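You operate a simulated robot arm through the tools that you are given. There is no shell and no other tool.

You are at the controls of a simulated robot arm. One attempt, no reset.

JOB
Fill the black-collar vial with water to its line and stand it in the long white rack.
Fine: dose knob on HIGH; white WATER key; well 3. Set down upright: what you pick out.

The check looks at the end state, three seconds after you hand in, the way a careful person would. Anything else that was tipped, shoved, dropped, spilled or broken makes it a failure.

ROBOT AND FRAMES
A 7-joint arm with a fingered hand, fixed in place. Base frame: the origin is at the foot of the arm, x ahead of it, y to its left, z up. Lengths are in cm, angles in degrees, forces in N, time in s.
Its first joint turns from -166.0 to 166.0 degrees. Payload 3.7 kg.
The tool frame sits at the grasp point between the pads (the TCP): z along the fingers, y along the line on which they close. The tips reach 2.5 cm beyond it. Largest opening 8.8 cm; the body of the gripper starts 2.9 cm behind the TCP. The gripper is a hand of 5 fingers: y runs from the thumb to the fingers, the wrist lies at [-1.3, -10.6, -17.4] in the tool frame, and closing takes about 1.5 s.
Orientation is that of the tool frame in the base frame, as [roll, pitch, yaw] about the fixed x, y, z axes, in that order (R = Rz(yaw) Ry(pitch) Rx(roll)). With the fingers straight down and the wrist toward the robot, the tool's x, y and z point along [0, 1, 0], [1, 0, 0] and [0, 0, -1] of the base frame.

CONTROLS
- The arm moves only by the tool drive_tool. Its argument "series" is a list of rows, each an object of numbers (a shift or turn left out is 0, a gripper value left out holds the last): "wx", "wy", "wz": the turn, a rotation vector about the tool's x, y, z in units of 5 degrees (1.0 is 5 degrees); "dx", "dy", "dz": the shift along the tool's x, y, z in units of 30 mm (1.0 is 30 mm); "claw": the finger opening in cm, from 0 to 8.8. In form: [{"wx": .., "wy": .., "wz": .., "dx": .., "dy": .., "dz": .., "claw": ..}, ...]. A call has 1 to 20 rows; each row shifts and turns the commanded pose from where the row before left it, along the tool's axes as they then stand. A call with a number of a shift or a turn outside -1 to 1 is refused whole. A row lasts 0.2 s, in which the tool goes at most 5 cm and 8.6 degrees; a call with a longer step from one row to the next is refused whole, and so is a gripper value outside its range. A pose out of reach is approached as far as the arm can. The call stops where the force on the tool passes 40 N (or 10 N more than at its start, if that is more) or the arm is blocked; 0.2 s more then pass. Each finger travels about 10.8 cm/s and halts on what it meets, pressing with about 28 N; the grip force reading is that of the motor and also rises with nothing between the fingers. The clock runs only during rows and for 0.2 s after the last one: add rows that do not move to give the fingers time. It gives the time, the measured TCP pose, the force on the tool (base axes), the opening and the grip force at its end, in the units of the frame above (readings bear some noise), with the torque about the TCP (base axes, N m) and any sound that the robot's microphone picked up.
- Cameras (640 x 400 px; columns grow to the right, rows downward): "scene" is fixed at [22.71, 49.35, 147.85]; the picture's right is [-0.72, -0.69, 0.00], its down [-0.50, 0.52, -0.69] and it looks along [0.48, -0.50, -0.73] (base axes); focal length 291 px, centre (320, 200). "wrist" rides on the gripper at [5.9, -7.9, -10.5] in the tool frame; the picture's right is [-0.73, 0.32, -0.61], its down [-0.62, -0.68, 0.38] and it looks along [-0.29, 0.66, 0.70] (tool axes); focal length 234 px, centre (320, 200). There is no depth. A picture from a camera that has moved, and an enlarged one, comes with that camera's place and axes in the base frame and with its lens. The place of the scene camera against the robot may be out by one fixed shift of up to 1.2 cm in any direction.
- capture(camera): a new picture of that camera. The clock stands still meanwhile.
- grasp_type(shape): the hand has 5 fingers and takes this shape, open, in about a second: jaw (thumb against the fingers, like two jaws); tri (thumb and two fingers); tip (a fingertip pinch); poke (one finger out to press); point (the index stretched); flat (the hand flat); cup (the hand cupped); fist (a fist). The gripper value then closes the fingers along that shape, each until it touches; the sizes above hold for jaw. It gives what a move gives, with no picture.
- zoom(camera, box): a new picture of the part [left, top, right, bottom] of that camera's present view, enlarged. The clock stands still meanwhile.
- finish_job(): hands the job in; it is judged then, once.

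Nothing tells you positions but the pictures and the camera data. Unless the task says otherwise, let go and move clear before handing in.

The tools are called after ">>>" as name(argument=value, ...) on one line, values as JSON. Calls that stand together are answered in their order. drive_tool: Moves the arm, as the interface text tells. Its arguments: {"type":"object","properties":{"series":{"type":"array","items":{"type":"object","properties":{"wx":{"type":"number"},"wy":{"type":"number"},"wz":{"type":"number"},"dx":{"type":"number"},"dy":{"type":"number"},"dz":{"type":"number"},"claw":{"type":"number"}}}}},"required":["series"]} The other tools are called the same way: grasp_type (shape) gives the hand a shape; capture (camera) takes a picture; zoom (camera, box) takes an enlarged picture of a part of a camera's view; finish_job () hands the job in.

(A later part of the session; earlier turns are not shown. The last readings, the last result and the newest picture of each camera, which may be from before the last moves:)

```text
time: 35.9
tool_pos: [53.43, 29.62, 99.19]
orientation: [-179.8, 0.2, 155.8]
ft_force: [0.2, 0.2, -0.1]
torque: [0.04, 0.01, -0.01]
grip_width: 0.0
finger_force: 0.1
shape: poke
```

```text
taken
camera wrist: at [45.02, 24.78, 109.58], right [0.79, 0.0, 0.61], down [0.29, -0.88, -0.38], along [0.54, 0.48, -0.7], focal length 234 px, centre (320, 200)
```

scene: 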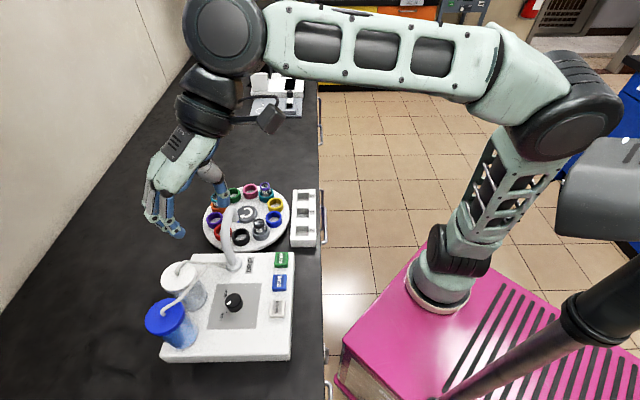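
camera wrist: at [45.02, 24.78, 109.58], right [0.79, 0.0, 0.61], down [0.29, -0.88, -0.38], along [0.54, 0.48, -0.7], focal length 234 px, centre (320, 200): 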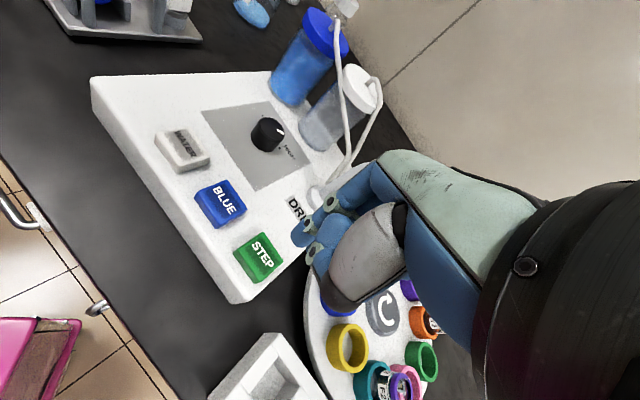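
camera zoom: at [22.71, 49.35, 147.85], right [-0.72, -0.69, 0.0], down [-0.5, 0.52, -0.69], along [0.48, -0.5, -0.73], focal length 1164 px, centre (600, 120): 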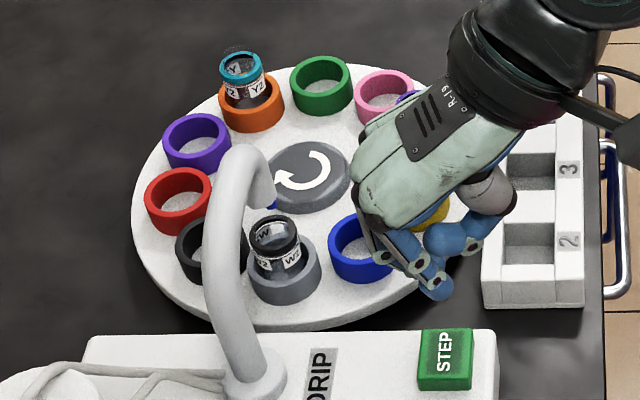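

W2 has moved to where the black cup was. I'll zoom in to confirm it sits under the nozzle and look for its fill line.

>>> zoom(camera="scene", box=[220, 205, 268, 250])

```text
8.89 times, centred on (244, 228) of scene
camera zoom: at [22.71, 49.35, 147.85], right [-0.72, -0.69, 0.0], down [-0.5, 0.52, -0.69], along [0.48, -0.5, -0.73], focal length 2586 px, centre (996, -44)
```

zoom: 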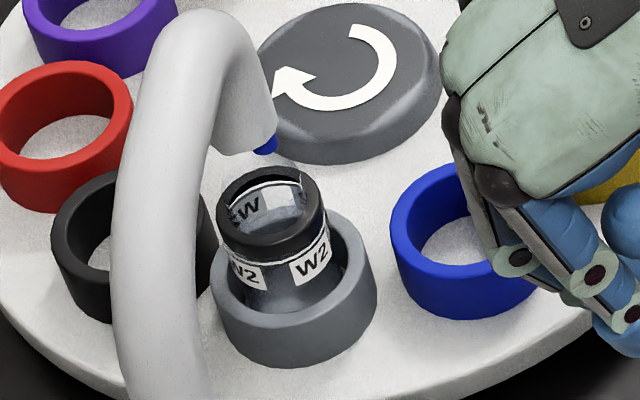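

>>> drive_tool(series=[{"dz": -1}, {"dz": -1}, {"dx": -0.56, "dy": -0.97}, {"dx": -0.56, "dy": -0.97}, {"dx": -0.56, "dy": -0.97}, {"dx": -0.56, "dy": -0.97}, {"dx": -0.56, "dy": -0.97}, {"dx": -0.56, "dy": -0.97}, {"wz": 0.9}, {"wz": 0.9}, {"wz": 0.9}, {"wz": 0.9}, {"wz": 0.9}, {"wz": 0.9}, {"wz": 0.9}, {"wz": 0.9}, {"dz": 0.5}, {}])

>>> capture(camera="wrist")

```text
time: 39.7
tool_pos: [55.18, 9.77, 104.06]
orientation: [179.9, 0.2, 119.9]
ft_force: [-0.7, 0.3, -0.1]
torque: [0.03, -0.04, 0.0]
grip_width: 0.0
finger_force: 0.0
shape: poke
```

```text
taken
camera wrist: at [45.63, 11.03, 114.3], right [0.64, -0.47, 0.61], down [-0.28, -0.88, -0.38], along [0.72, 0.07, -0.69], focal length 234 px, centre (320, 200)
```

wrist: 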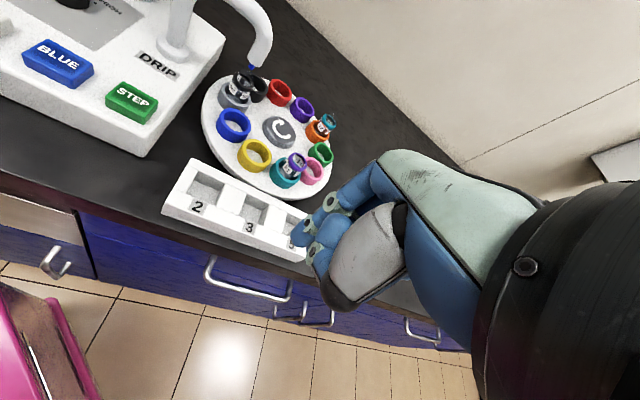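

>>> zoom(camera="wrist", box=[210, 50, 290, 120])

>>> zoom(camera="wrist", box=[225, 60, 265, 110])

>>> zoom(camera="wrist", box=[150, 140, 320, 270])

```text
5.71 times, centred on (250, 85) of wrist
camera zoom: at [45.63, 11.03, 114.3], right [0.64, -0.47, 0.61], down [-0.28, -0.88, -0.38], along [0.72, 0.07, -0.69], focal length 1338 px, centre (720, 857)
```

zoom: 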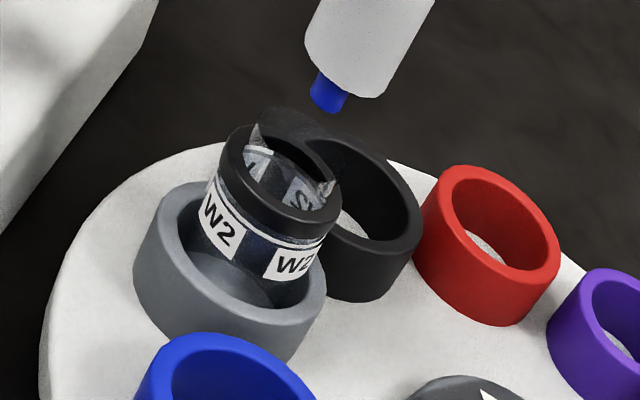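

```text
8.00 times, centred on (245, 85) of wrist
camera zoom: at [45.63, 11.03, 114.3], right [0.64, -0.47, 0.61], down [-0.28, -0.88, -0.38], along [0.72, 0.07, -0.69], focal length 1873 px, centre (920, 1120)
```

zoom: 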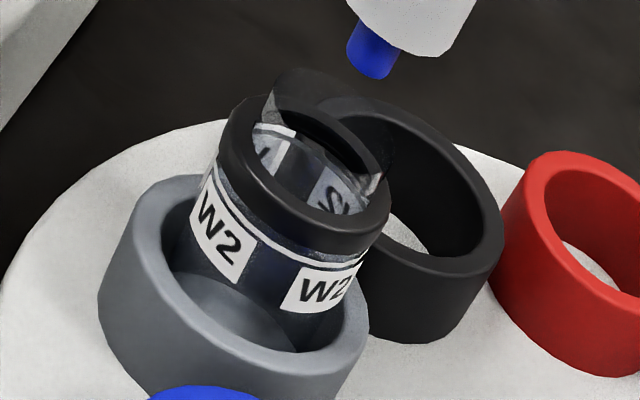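

```text
3.08 times, centred on (235, 205) of wrist
camera zoom: at [45.63, 11.03, 114.3], right [0.64, -0.47, 0.61], down [-0.28, -0.88, -0.38], along [0.72, 0.07, -0.69], focal length 720 px, centre (582, 185)
```

zoom: 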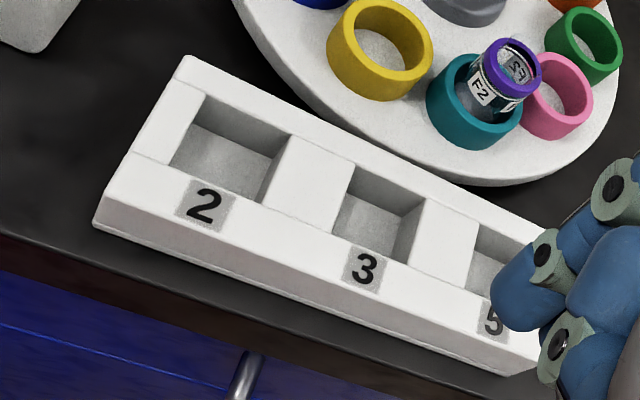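

The nozzle is directly above the vial mouth, and the vial's white fill line is just under the black collar. Next I'll go press WATER.

>>> drive_tool(series=[{"dz": -0.8, "wz": -0.9}, {"wz": -0.9}, {"wz": -0.9}, {"wz": -0.9}, {"wz": -0.9}, {"wz": -0.9}, {"wz": -0.9}, {"wz": -0.9}, {"dx": 0.843, "dy": 0.905}, {"dx": 0.843, "dy": 0.905}, {"dx": 0.843, "dy": 0.905}, {"dx": 0.843, "dy": 0.905}, {"dx": 0.843, "dy": 0.905}, {"dx": 0.843, "dy": 0.905}, {"dx": 0.843, "dy": 0.905}, {"dx": 0.843, "dy": 0.905}, {"dz": 0.9}, {"dz": 0.9}, {"dz": 0.8}, {}])

>>> zoom(camera="wrist", box=[170, 150, 390, 350])

>>> zoom(camera="scene", box=[200, 230, 320, 330])

```text
time: 43.9
tool_pos: [45.55, 38.03, 98.32]
orientation: [-180.0, 0.2, 155.8]
ft_force: [0.3, 0.7, 0.9]
torque: [0.0, 0.02, -0.02]
grip_width: 0.01
finger_force: 0.0
shape: poke
```

```text
2.00 times, centred on (280, 250) of wrist
camera zoom: at [37.13, 33.23, 108.7], right [0.79, 0.0, 0.61], down [0.29, -0.88, -0.38], along [0.54, 0.48, -0.7], focal length 468 px, centre (400, 100)
```

zoom: 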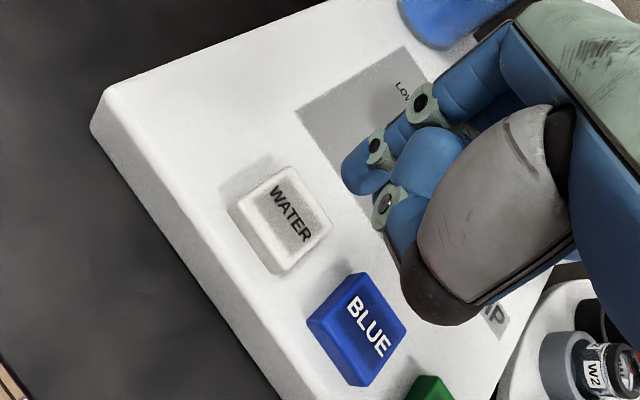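

```text
4.00 times, centred on (260, 280) of scene
camera zoom: at [22.71, 49.35, 147.85], right [-0.72, -0.69, 0.0], down [-0.5, 0.52, -0.69], along [0.48, -0.5, -0.73], focal length 1164 px, centre (560, -120)
```

zoom: 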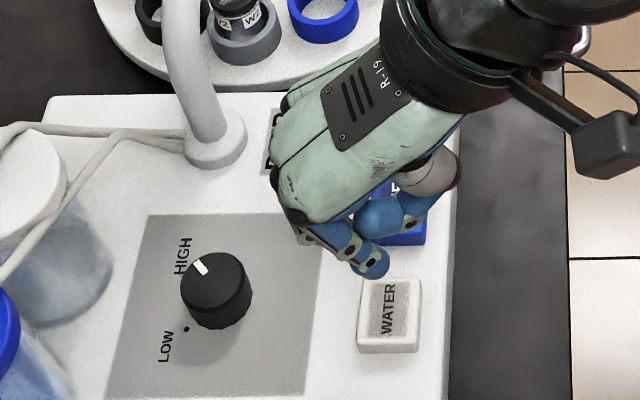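

>>> drive_tool(series=[{"dz": 0.5}, {"dz": 0.5}, {"dz": 0.5}, {"dz": 0.2}, {"dz": 0.07}])

>>> zoom(camera="scene", box=[200, 200, 320, 320])

```text
time: 45.1
tool_pos: [45.79, 37.93, 93.2]
orientation: [-179.9, 0.2, 155.9]
ft_force: [-1.0, 0.2, 1.6]
torque: [0.01, -0.02, -0.03]
grip_width: 0.0
finger_force: 0.1
shape: poke
heard: click
```

```text
3.33 times, centred on (260, 260) of scene
camera zoom: at [22.71, 49.35, 147.85], right [-0.72, -0.69, 0.0], down [-0.5, 0.52, -0.69], along [0.48, -0.5, -0.73], focal length 970 px, centre (520, 0)
```

zoom: 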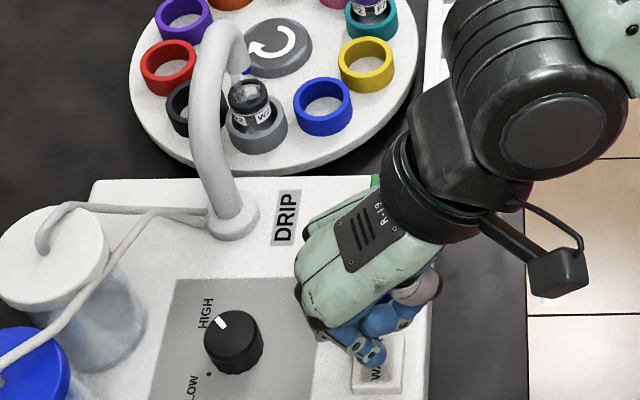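

Click heard. I'll release and wait for the dose, then check the level in the vial.

>>> drive_tool(series=[{"dz": -0.5}, {"dz": -0.7}, {"dz": -0.7}, {}, {}, {}, {}, {}, {}, {}, {}, {}, {}])

>>> zoom(camera="scene", box=[220, 205, 268, 250])

>>> capture(camera="wrist")

```text
time: 47.9
tool_pos: [45.87, 37.84, 98.69]
orientation: [-179.8, 0.3, 155.8]
ft_force: [-0.1, -0.3, -0.5]
torque: [-0.02, -0.01, -0.03]
grip_width: 0.0
finger_force: 0.1
shape: poke
```

```text
8.89 times, centred on (244, 228) of scene
camera zoom: at [22.71, 49.35, 147.85], right [-0.72, -0.69, 0.0], down [-0.5, 0.52, -0.69], along [0.48, -0.5, -0.73], focal length 2586 px, centre (996, -44)
```

zoom: 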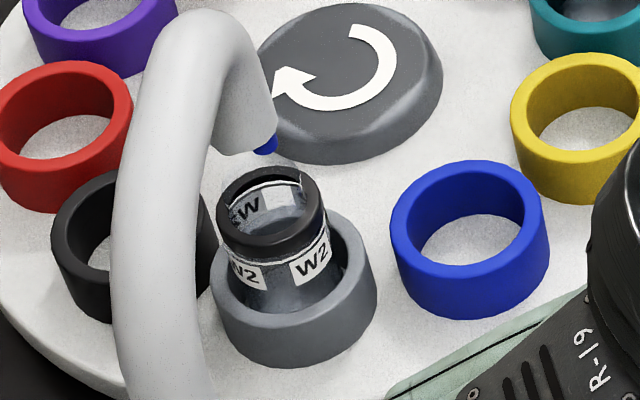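

```text
taken
camera wrist: at [37.38, 33.12, 109.21], right [0.79, 0.0, 0.61], down [0.29, -0.88, -0.38], along [0.54, 0.48, -0.7], focal length 234 px, centre (320, 200)
```

wrist: 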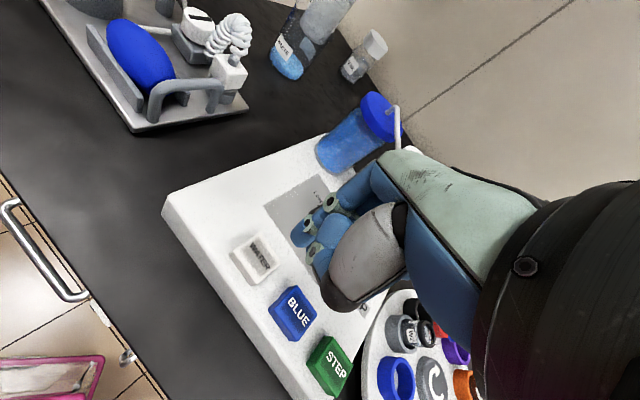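

>>> drive_tool(series=[{"dz": -0.9}, {"dz": -0.9}, {"dz": -0.9}, {"dx": -0.848, "dy": -0.9125}, {"dx": -0.848, "dy": -0.9125}, {"dx": -0.848, "dy": -0.9125}, {"dx": -0.848, "dy": -0.9125}, {"dx": -0.848, "dy": -0.9125}, {"dx": -0.848, "dy": -0.9125}, {"dx": -0.848, "dy": -0.9125}, {"dx": -0.848, "dy": -0.9125}, {"wz": 0.9}, {"wz": 0.9}, {"wz": 0.9}, {"wz": 0.9}, {"wz": 0.9}, {"wz": 0.9}, {"wz": 0.9}, {"wz": 0.9}])

>>> drive_tool(series=[{"dz": 0.9}, {"dz": 0.9}, {"dz": 0.8}, {"dz": 0.5}, {}])

>>> capture(camera="wrist")

```text
time: 51.9
tool_pos: [55.41, 9.55, 106.89]
orientation: [180.0, 0.3, 119.8]
ft_force: [0.2, 0.8, -0.5]
torque: [-0.01, 0.04, 0.03]
grip_width: 0.0
finger_force: 0.1
shape: poke
```

```text
time: 53.1
tool_pos: [55.37, 9.44, 97.67]
orientation: [179.9, 0.3, 119.7]
ft_force: [0.4, 0.1, 0.8]
torque: [-0.01, 0.0, 0.0]
grip_width: 0.0
finger_force: 0.2
shape: poke
```

```text
taken
camera wrist: at [45.67, 10.64, 108.17], right [0.64, -0.47, 0.61], down [-0.28, -0.88, -0.38], along [0.72, 0.07, -0.69], focal length 234 px, centre (320, 200)
```

wrist: 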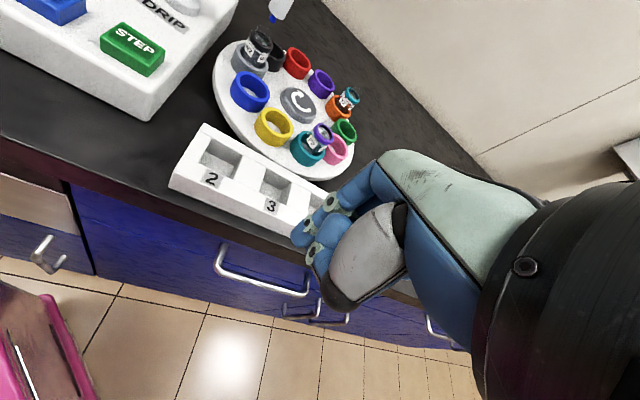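

>>> zoom(camera="wrist", box=[235, 15, 285, 75])

>>> zoom(camera="wrist", box=[150, 110, 330, 240])

>>> zoom(camera="wrist", box=[245, 25, 273, 65])

```text
6.67 times, centred on (260, 45) of wrist
camera zoom: at [45.67, 10.64, 108.17], right [0.64, -0.47, 0.61], down [-0.28, -0.88, -0.38], along [0.72, 0.07, -0.69], focal length 1561 px, centre (720, 1233)
```

zoom: 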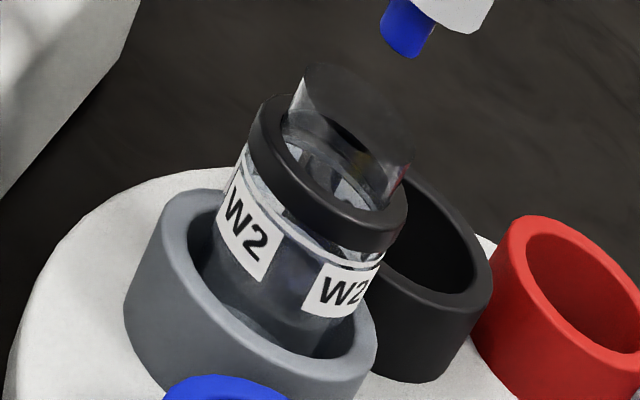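

```text
3.08 times, centred on (240, 175) of wrist
camera zoom: at [45.67, 10.64, 108.17], right [0.64, -0.47, 0.61], down [-0.28, -0.88, -0.38], along [0.72, 0.07, -0.69], focal length 720 px, centre (566, 277)
```

zoom: 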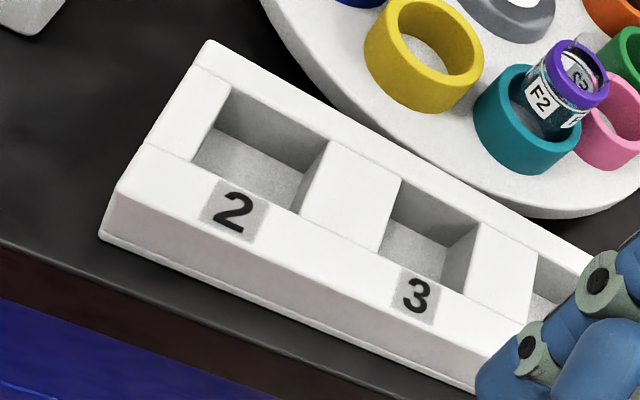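

```text
10.00 times, centred on (259, 45) of wrist
camera zoom: at [45.67, 10.64, 108.17], right [0.64, -0.47, 0.61], down [-0.28, -0.88, -0.38], along [0.72, 0.07, -0.69], focal length 2342 px, centre (930, 1750)
```

zoom: 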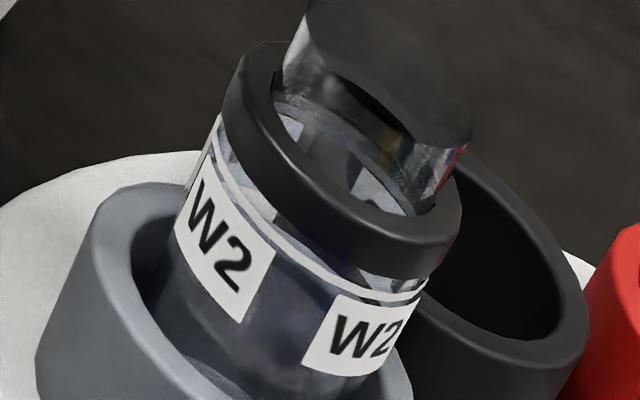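

I'll compare W2 with the empty vials to judge whether water arrived.

>>> zoom(camera="scene", box=[234, 220, 254, 236])

>>> zoom(camera="wrist", box=[305, 115, 345, 155])

>>> zoom(camera="scene", box=[256, 176, 276, 192])

>>> zoom(camera="wrist", box=[330, 80, 370, 120])

```text
16.00 times, centred on (244, 228) of scene
camera zoom: at [22.71, 49.35, 147.85], right [-0.72, -0.69, 0.0], down [-0.5, 0.52, -0.69], along [0.48, -0.5, -0.73], focal length 4654 px, centre (1536, -248)
```

zoom: 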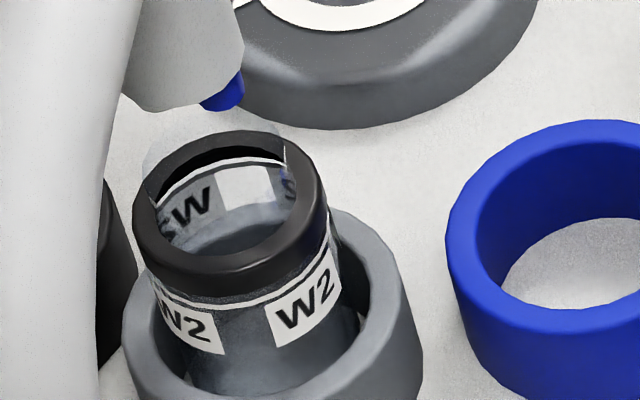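

```text
10.00 times, centred on (325, 135) of wrist
camera zoom: at [45.67, 10.64, 108.17], right [0.64, -0.47, 0.61], down [-0.28, -0.88, -0.38], along [0.72, 0.07, -0.69], focal length 2342 px, centre (270, 850)
```

zoom: 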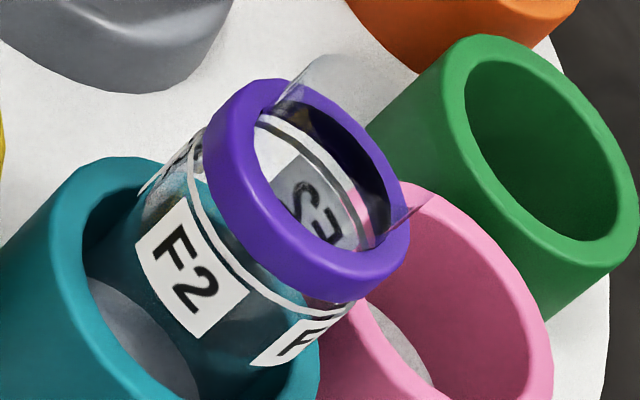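

```text
16.00 times, centred on (266, 184) of scene
camera zoom: at [22.71, 49.35, 147.85], right [-0.72, -0.69, 0.0], down [-0.5, 0.52, -0.69], along [0.48, -0.5, -0.73], focal length 4654 px, centre (1184, 456)
```

zoom: 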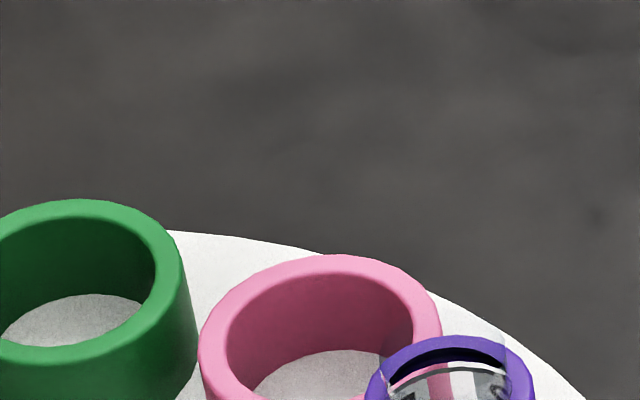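

```text
10.00 times, centred on (350, 100) of wrist
camera zoom: at [45.67, 10.64, 108.17], right [0.64, -0.47, 0.61], down [-0.28, -0.88, -0.38], along [0.72, 0.07, -0.69], focal length 2342 px, centre (20, 1200)
```

zoom: 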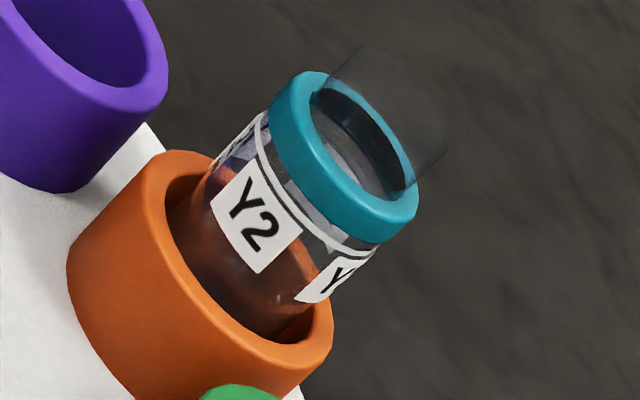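

>>> drive_tool(series=[{"dz": -0.9}, {"dz": -0.9}, {"dz": -0.33}, {}])

>>> zoom(camera="wrist", box=[225, 60, 265, 110])

>>> zoom(camera="scene", box=[220, 205, 268, 250])

>>> zoom(camera="scene", box=[150, 250, 240, 350])

```text
time: 54.1
tool_pos: [55.11, 9.49, 104.0]
orientation: [179.9, 0.2, 119.8]
ft_force: [0.9, 0.9, 0.3]
torque: [-0.01, 0.01, 0.01]
grip_width: 0.02
finger_force: 0.1
shape: poke
```

```text
8.00 times, centred on (245, 85) of wrist
camera zoom: at [45.46, 10.61, 114.41], right [0.64, -0.47, 0.61], down [-0.28, -0.88, -0.38], along [0.72, 0.07, -0.69], focal length 1873 px, centre (920, 1120)
```

zoom: 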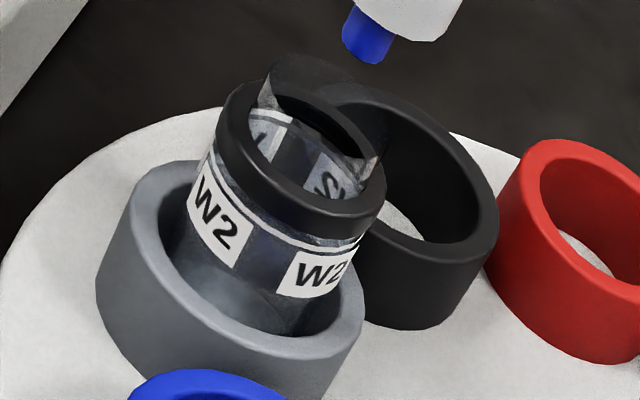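

```text
8.89 times, centred on (244, 228) of scene
camera zoom: at [22.71, 49.35, 147.85], right [-0.72, -0.69, 0.0], down [-0.5, 0.52, -0.69], along [0.48, -0.5, -0.73], focal length 2586 px, centre (996, -44)
```

zoom: 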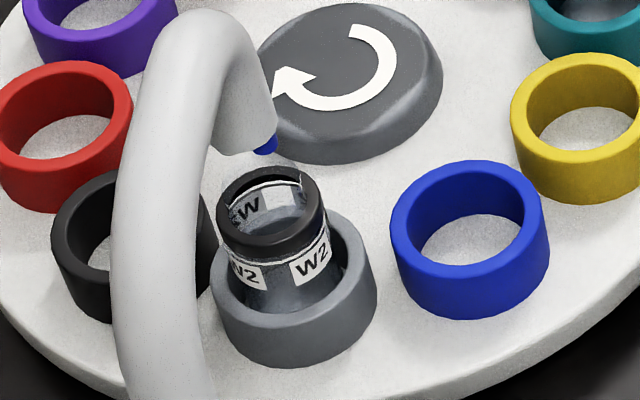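

```text
4.00 times, centred on (195, 300) of scene
camera zoom: at [22.71, 49.35, 147.85], right [-0.72, -0.69, 0.0], down [-0.5, 0.52, -0.69], along [0.48, -0.5, -0.73], focal length 1164 px, centre (820, -200)
```

zoom: 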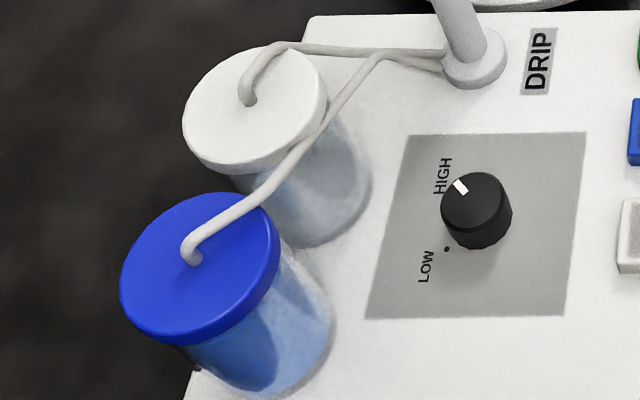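

>>> zoom(camera="scene", box=[237, 221, 247, 229])

>>> zoom(camera="scene", box=[264, 182, 280, 194])

>>> zoom(camera="wrist", box=[236, 66, 252, 86])

```text
16.00 times, centred on (242, 225) of scene
camera zoom: at [22.71, 49.35, 147.85], right [-0.72, -0.69, 0.0], down [-0.5, 0.52, -0.69], along [0.48, -0.5, -0.73], focal length 4654 px, centre (1568, -200)
```

zoom: 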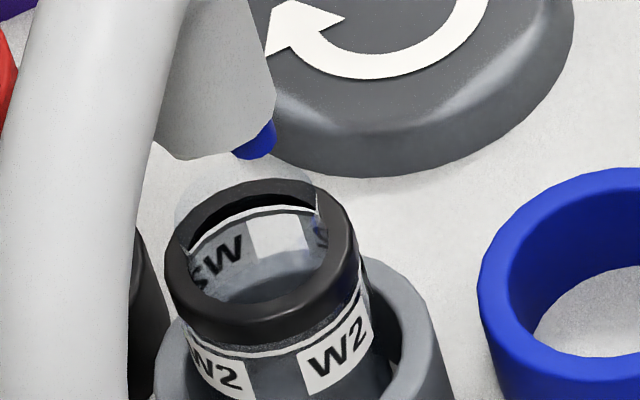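

```text
16.00 times, centred on (272, 188) of scene
camera zoom: at [22.71, 49.35, 147.85], right [-0.72, -0.69, 0.0], down [-0.5, 0.52, -0.69], along [0.48, -0.5, -0.73], focal length 4654 px, centre (1088, 392)
```

zoom: 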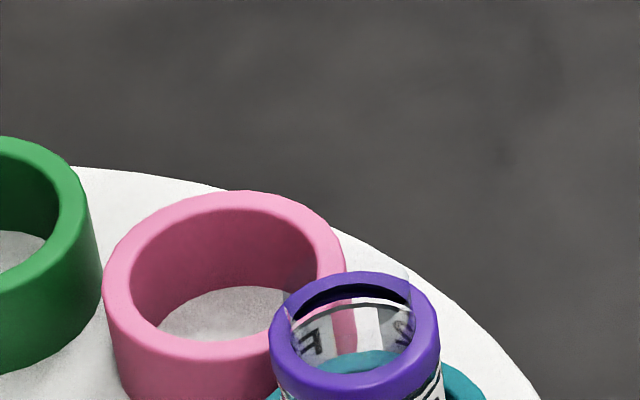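

```text
16.00 times, centred on (244, 76) of wrist
camera zoom: at [45.46, 10.61, 114.41], right [0.64, -0.47, 0.61], down [-0.28, -0.88, -0.38], along [0.72, 0.07, -0.69], focal length 3747 px, centre (1536, 2184)
```

zoom: 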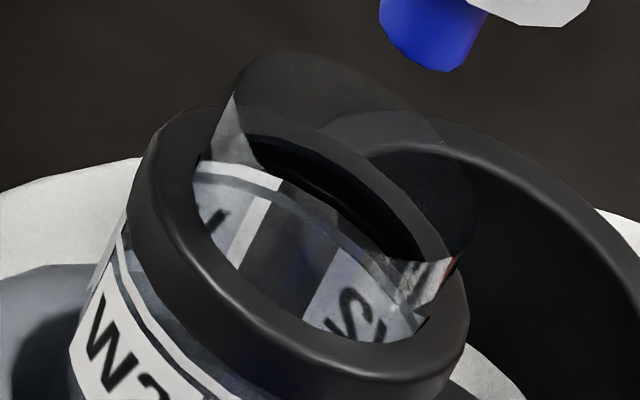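

>>> zoom(camera="wrist", box=[230, 80, 254, 104])

>>> zoom(camera="scene", box=[237, 226, 251, 240])

>>> capture(camera="wrist")

```text
16.00 times, centred on (242, 92) of wrist
camera zoom: at [45.46, 10.61, 114.41], right [0.64, -0.47, 0.61], down [-0.28, -0.88, -0.38], along [0.72, 0.07, -0.69], focal length 3747 px, centre (1568, 1928)
```

zoom: 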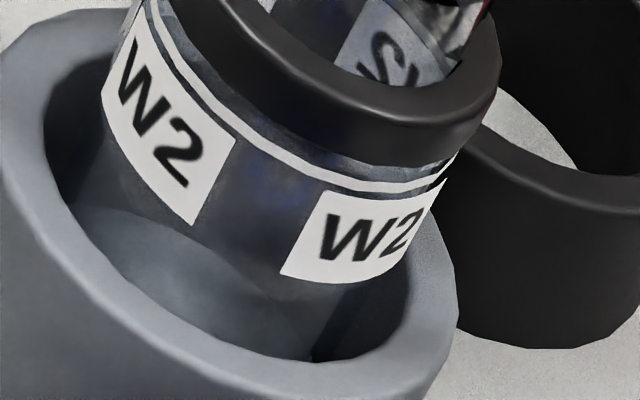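

```text
16.00 times, centred on (244, 233) of scene
camera zoom: at [22.71, 49.35, 147.85], right [-0.72, -0.69, 0.0], down [-0.5, 0.52, -0.69], along [0.48, -0.5, -0.73], focal length 4654 px, centre (1536, -328)
```

zoom: 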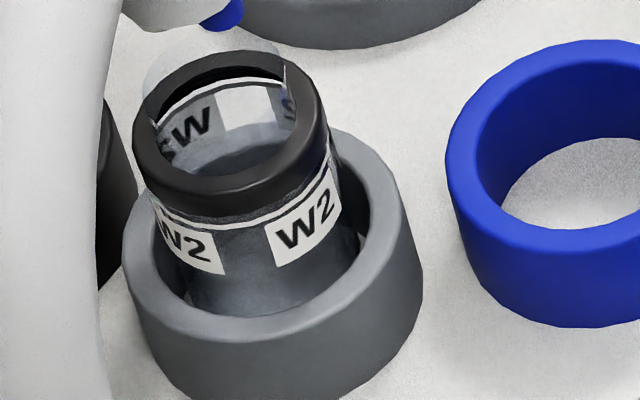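

```text
taken
camera wrist: at [45.46, 10.61, 114.41], right [0.64, -0.47, 0.61], down [-0.28, -0.88, -0.38], along [0.72, 0.07, -0.69], focal length 234 px, centre (320, 200)
```

wrist: 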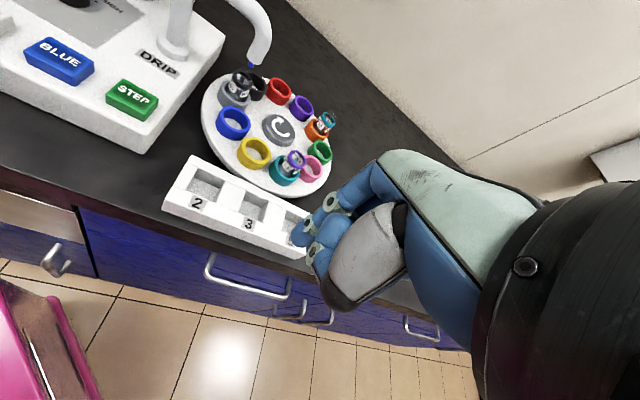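

One dose isn't obviously visible at the line. I'll move to the far side of the carousel for a lower view of the vial against the white machine.

>>> drive_tool(series=[{"wz": -0.964}, {"wz": -0.964}, {"wz": -0.964}, {"wz": -0.964}, {"wz": -0.964}, {"wz": -0.964}, {"wz": -0.964}, {"wz": -0.964}, {"wz": -0.964}, {"wz": -0.964}, {"wz": -0.964}, {"dx": -0.975, "dy": 0.465}, {"dx": -0.975, "dy": 0.465}, {"dx": -0.975, "dy": 0.465}, {"dx": -0.975, "dy": 0.465}, {"dx": -0.975, "dy": 0.465}, {"dx": -0.975, "dy": 0.465}, {"dx": -0.975, "dy": 0.465}, {}])

>>> capture(camera="wrist")

>>> capture(camera="scene")

```text
time: 58.1
tool_pos: [76.95, 16.63, 103.92]
orientation: [-179.9, 0.1, 172.9]
ft_force: [-0.1, 0.3, -0.1]
torque: [0.01, -0.01, -0.02]
grip_width: 0.01
finger_force: 0.1
shape: poke
```

```text
taken
camera wrist: at [70.2, 9.57, 114.3], right [0.76, 0.23, 0.61], down [0.53, -0.75, -0.38], along [0.37, 0.61, -0.7], focal length 234 px, centre (320, 200)
```

wrist: 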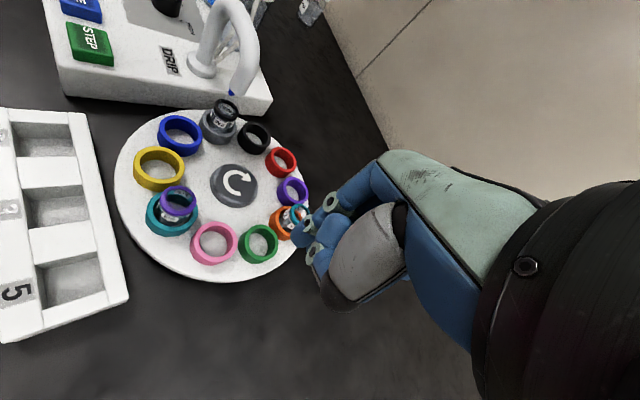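

```text
taken
```

scene: 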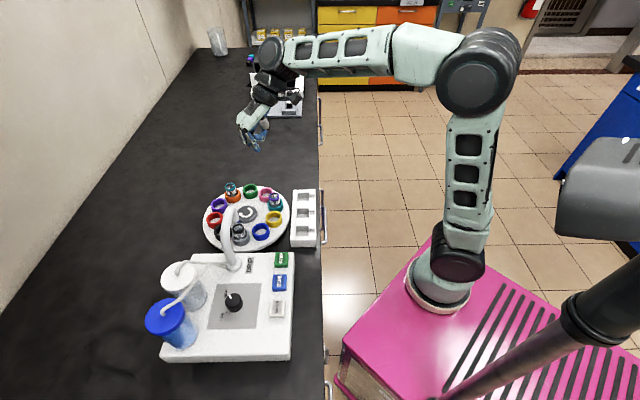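

>>> drive_tool(series=[{"dz": 0.6, "dx": -0.5}, {"dz": 0.7, "dx": -0.5}, {"dz": 0.6}, {}])

>>> capture(camera="wrist")

```text
time: 59.1
tool_pos: [79.79, 16.37, 98.39]
orientation: [-179.9, 0.2, 172.8]
ft_force: [0.2, 0.5, 0.6]
torque: [0.0, -0.02, 0.01]
grip_width: 0.0
finger_force: 0.1
shape: poke
```

```text
taken
camera wrist: at [73.06, 9.28, 108.8], right [0.76, 0.23, 0.61], down [0.53, -0.76, -0.38], along [0.37, 0.61, -0.7], focal length 234 px, centre (320, 200)
```

wrist: 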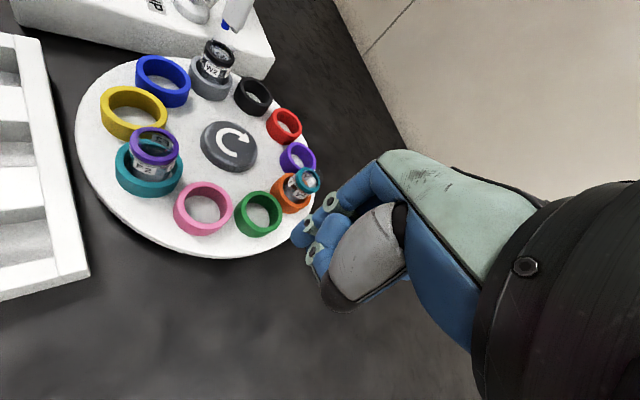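

>>> zoom(camera="wrist", box=[192, 30, 240, 105])

>>> zoom(camera="wrist", box=[200, 40, 232, 90])

>>> zoom(camera="wrist", box=[120, 110, 190, 200])

>>> zoom(camera="wrist", box=[275, 155, 330, 215])

```text
5.33 times, centred on (216, 68) of wrist
camera zoom: at [73.06, 9.28, 108.8], right [0.76, 0.23, 0.61], down [0.53, -0.76, -0.38], along [0.37, 0.61, -0.7], focal length 1249 px, centre (875, 907)
```

zoom: 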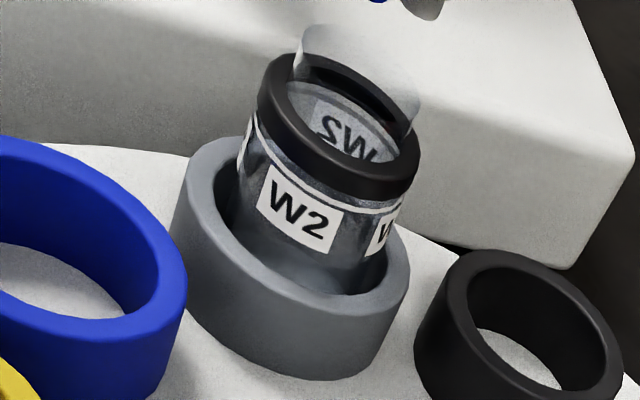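

```text
8.00 times, centred on (216, 65) of wrist
camera zoom: at [73.06, 9.28, 108.8], right [0.76, 0.23, 0.61], down [0.53, -0.76, -0.38], along [0.37, 0.61, -0.7], focal length 1873 px, centre (1152, 1280)
```

zoom: 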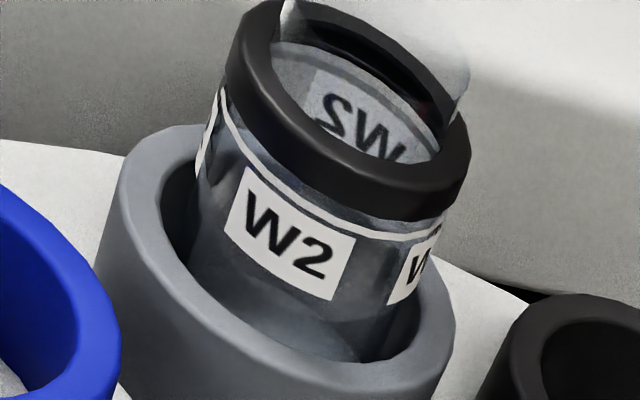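

```text
4.44 times, centred on (155, 155) of wrist
camera zoom: at [73.06, 9.28, 108.8], right [0.76, 0.23, 0.61], down [0.53, -0.76, -0.38], along [0.37, 0.61, -0.7], focal length 1041 px, centre (1053, 400)
```

zoom: 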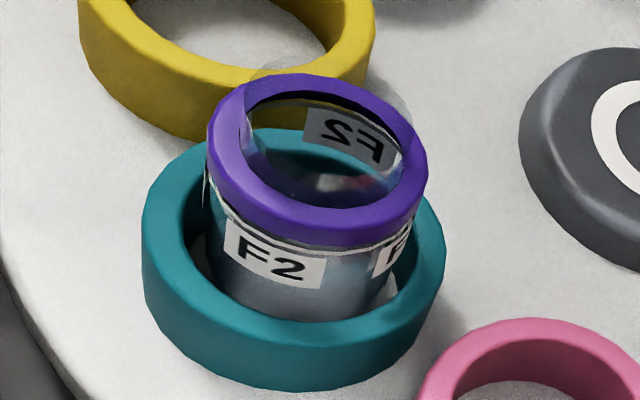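

```text
6.67 times, centred on (302, 185) of wrist
camera zoom: at [73.06, 9.28, 108.8], right [0.76, 0.23, 0.61], down [0.53, -0.76, -0.38], along [0.37, 0.61, -0.7], focal length 1561 px, centre (437, 300)
```

zoom: 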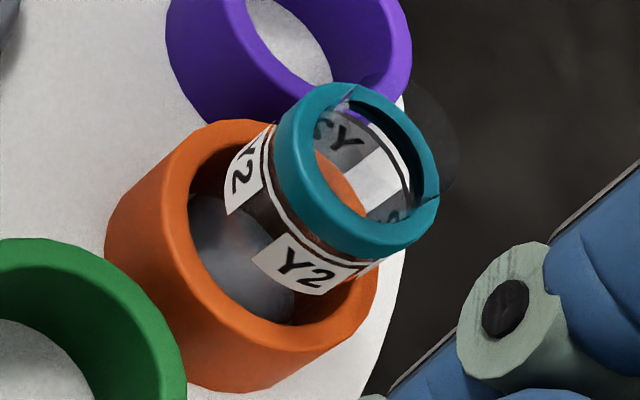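

>>> zoom(camera="scene", box=[150, 260, 214, 350])

>>> zoom(camera="wrist", box=[204, 36, 228, 66])

>>> zoom(camera="scene", box=[290, 55, 306, 70])

```text
4.44 times, centred on (182, 305) of scene
camera zoom: at [22.71, 49.35, 147.85], right [-0.72, -0.69, 0.0], down [-0.5, 0.52, -0.69], along [0.48, -0.5, -0.73], focal length 1293 px, centre (933, -267)
```

zoom: 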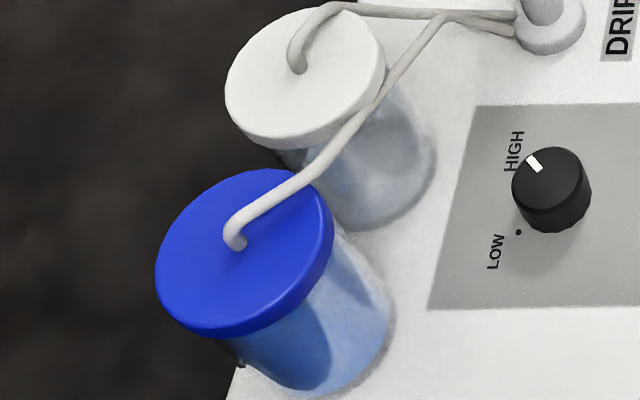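

```text
13.33 times, centred on (216, 51) of wrist
camera zoom: at [73.06, 9.28, 108.8], right [0.76, 0.23, 0.61], down [0.53, -0.76, -0.38], along [0.37, 0.61, -0.7], focal length 3122 px, centre (1707, 2187)
```

zoom: 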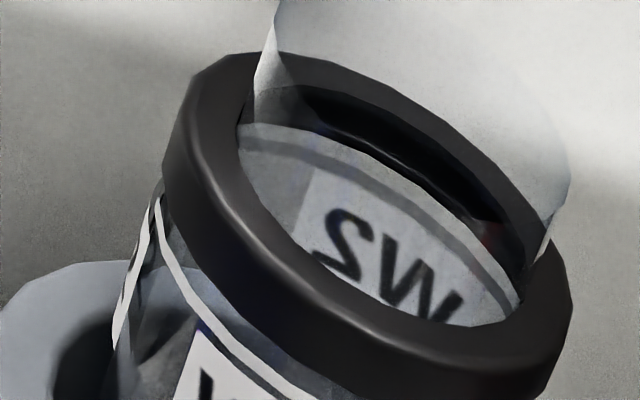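

```text
16.00 times, centred on (298, 62) of scene
camera zoom: at [22.71, 49.35, 147.85], right [-0.72, -0.69, 0.0], down [-0.5, 0.52, -0.69], along [0.48, -0.5, -0.73], focal length 4654 px, centre (672, 2400)
```

zoom: 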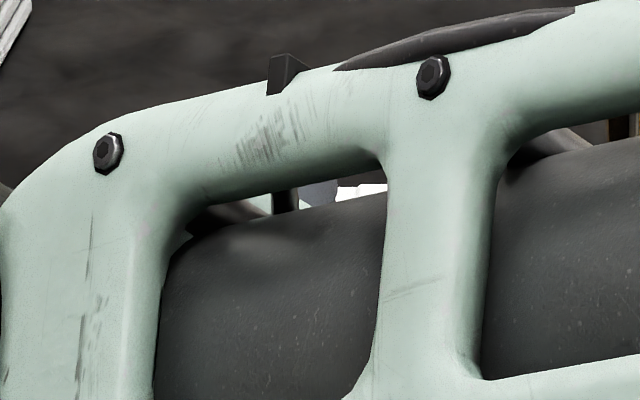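

I can't see a water surface in the upper part of the vial. I'll take a steeper look down its mouth from above the far side of the carousel.

>>> drive_tool(series=[{"dz": -0.6}, {"dz": -0.6}, {"dx": 0.276, "dy": 0.852}, {"dx": 0.276, "dy": 0.852}, {"dx": 0.276, "dy": 0.852}, {"dx": 0.276, "dy": 0.852}, {"dx": 0.276, "dy": 0.852}, {}])

>>> capture(camera="wrist")

```text
time: 60.9
tool_pos: [77.38, 29.56, 102.2]
orientation: [-179.8, 0.2, 172.9]
ft_force: [0.4, -0.2, 0.4]
torque: [-0.03, 0.02, 0.02]
grip_width: 0.0
finger_force: 0.1
shape: poke
```

```text
taken
camera wrist: at [70.65, 22.55, 112.59], right [0.76, 0.23, 0.61], down [0.53, -0.76, -0.38], along [0.37, 0.61, -0.7], focal length 234 px, centre (320, 200)
```

wrist: 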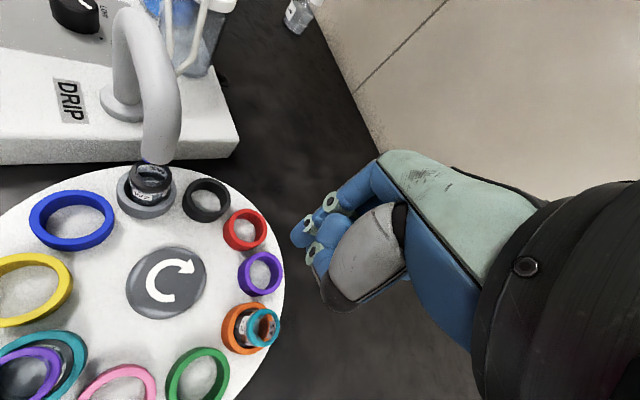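

>>> zoom(camera="wrist", box=[110, 150, 190, 225])

>>> zoom(camera="wrist", box=[0, 340, 70, 400])

>>> zoom(camera="wrist", box=[215, 295, 290, 360])

>>> zoom(camera="wrist", box=[150, 0, 260, 90])

```text
5.33 times, centred on (150, 188) of wrist
camera zoom: at [70.65, 22.55, 112.59], right [0.76, 0.23, 0.61], down [0.53, -0.76, -0.38], along [0.37, 0.61, -0.7], focal length 1249 px, centre (1227, 267)
```

zoom: 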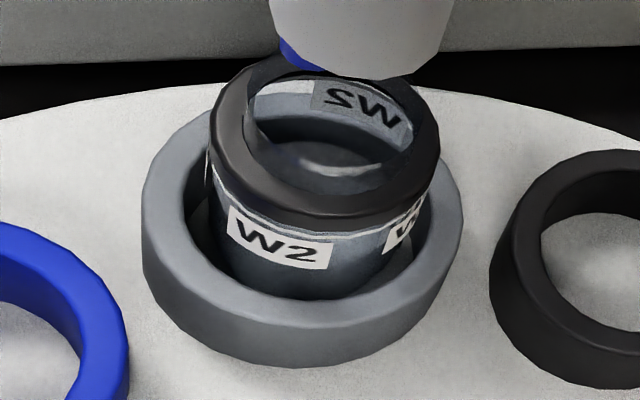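

```text
6.67 times, centred on (35, 370) of wrist
camera zoom: at [70.65, 22.55, 112.59], right [0.76, 0.23, 0.61], down [0.53, -0.76, -0.38], along [0.37, 0.61, -0.7], focal length 1561 px, centre (2220, -933)
```

zoom: 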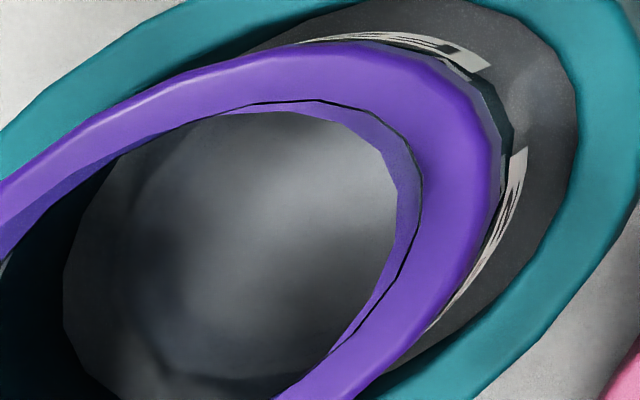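

```text
6.15 times, centred on (252, 328) of wrist
camera zoom: at [70.65, 22.55, 112.59], right [0.76, 0.23, 0.61], down [0.53, -0.76, -0.38], along [0.37, 0.61, -0.7], focal length 1441 px, centre (735, -585)
```

zoom: 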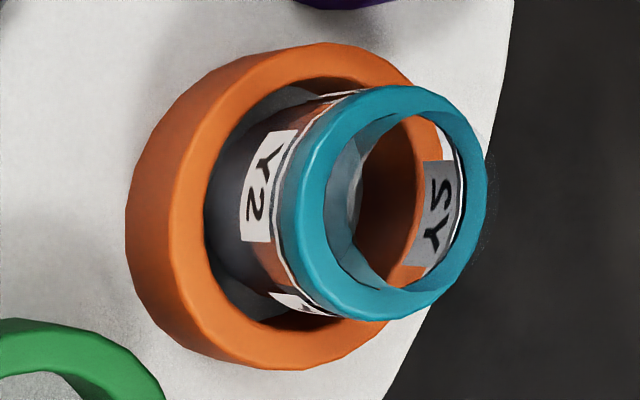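

```text
4.44 times, centred on (205, 45) of wrist
camera zoom: at [70.65, 22.55, 112.59], right [0.76, 0.23, 0.61], down [0.53, -0.76, -0.38], along [0.37, 0.61, -0.7], focal length 1041 px, centre (831, 889)
```

zoom: 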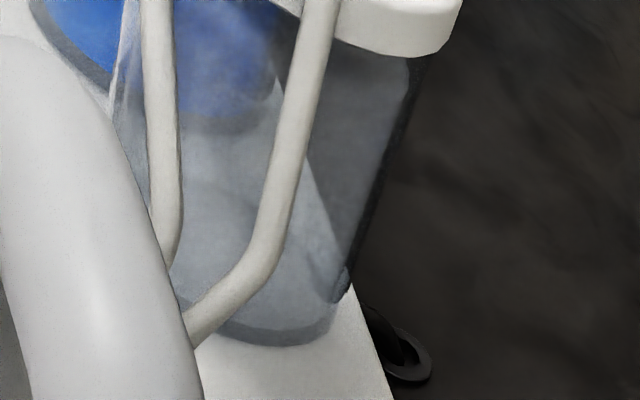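

>>> zoom(camera="wrist", box=[134, 160, 170, 196])

>>> zoom(camera="wrist", box=[142, 160, 166, 184])

```text
11.11 times, centred on (152, 178) of wrist
camera zoom: at [70.65, 22.55, 112.59], right [0.76, 0.23, 0.61], down [0.53, -0.76, -0.38], along [0.37, 0.61, -0.7], focal length 2602 px, centre (2187, 444)
```

zoom: 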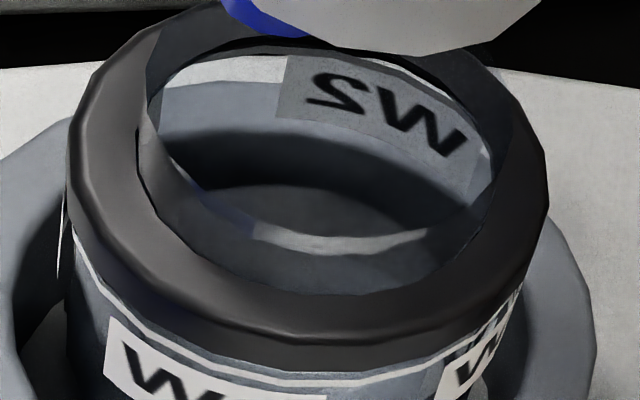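

```text
16.00 times, centred on (154, 172) of wrist
camera zoom: at [70.65, 22.55, 112.59], right [0.76, 0.23, 0.61], down [0.53, -0.76, -0.38], along [0.37, 0.61, -0.7], focal length 3747 px, centre (2976, 648)
```

zoom: 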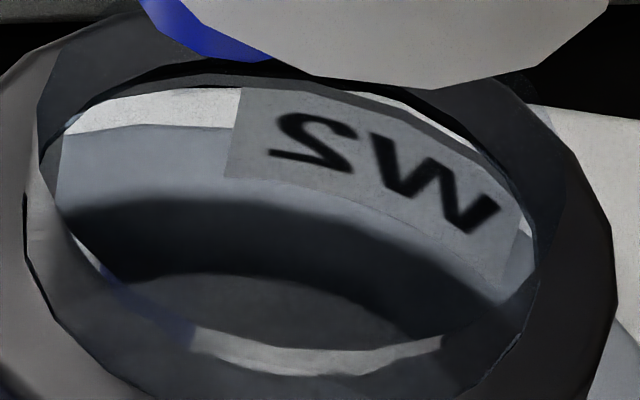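

Through the mouth there's a dark ellipse that could be a water surface partway up, but I'm not sure. I'll view the empty F2 vial from exactly the same relative angle for comparison.

>>> drive_tool(series=[{"dx": -0.3725, "dy": -0.985}, {"dx": -0.3725, "dy": -0.985}, {"dx": -0.3725, "dy": -0.985}, {"dx": -0.3725, "dy": -0.985}, {}])

>>> zoom(camera="wrist", box=[110, 150, 190, 225])

>>> zoom(camera="wrist", box=[130, 150, 174, 200])

```text
time: 62.1
tool_pos: [80.43, 17.14, 101.85]
orientation: [-179.9, 0.2, 172.8]
ft_force: [-0.1, 0.0, -0.2]
torque: [0.0, 0.0, 0.0]
grip_width: 0.01
finger_force: 0.1
shape: poke
```

```text
5.33 times, centred on (150, 188) of wrist
camera zoom: at [73.71, 9.98, 112.38], right [0.76, 0.23, 0.61], down [0.53, -0.76, -0.38], along [0.37, 0.61, -0.7], focal length 1249 px, centre (1227, 267)
```

zoom: 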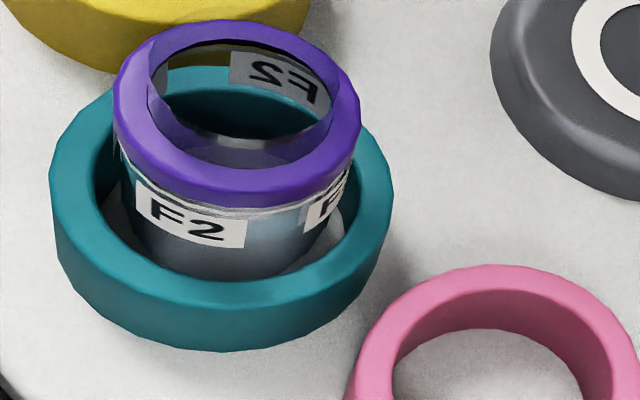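

```text
8.00 times, centred on (152, 175) of wrist
camera zoom: at [73.71, 9.98, 112.38], right [0.76, 0.23, 0.61], down [0.53, -0.76, -0.38], along [0.37, 0.61, -0.7], focal length 1873 px, centre (1664, 400)
```

zoom: 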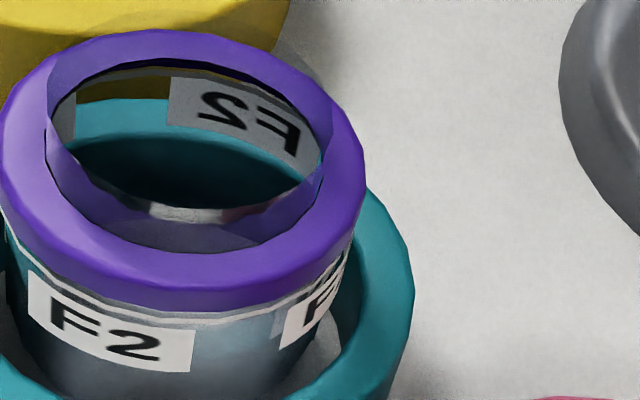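

>>> zoom(camera="wrist", box=[124, 158, 160, 186])

>>> zoom(camera="wrist", box=[126, 156, 150, 180])

```text
14.29 times, centred on (142, 172) of wrist
camera zoom: at [73.71, 9.98, 112.38], right [0.76, 0.23, 0.61], down [0.53, -0.76, -0.38], along [0.37, 0.61, -0.7], focal length 3345 px, centre (2863, 600)
```

zoom: 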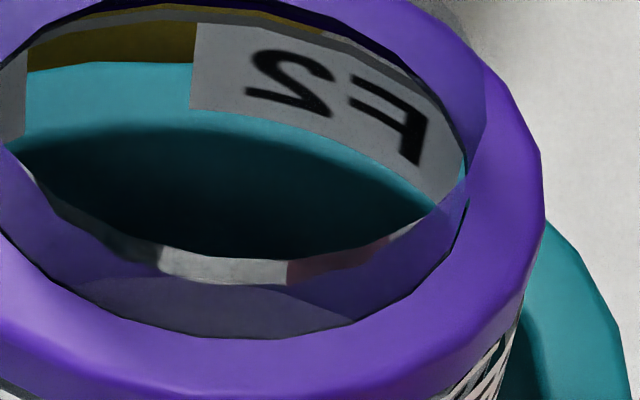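

```text
16.00 times, centred on (138, 168) of wrist
camera zoom: at [73.71, 9.98, 112.38], right [0.76, 0.23, 0.61], down [0.53, -0.76, -0.38], along [0.37, 0.61, -0.7], focal length 3747 px, centre (3232, 712)
```

zoom: 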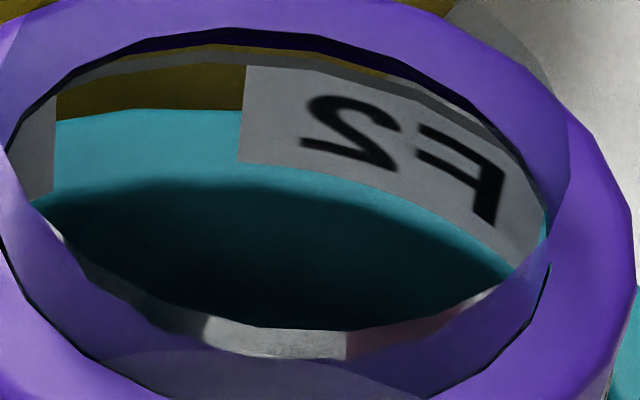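

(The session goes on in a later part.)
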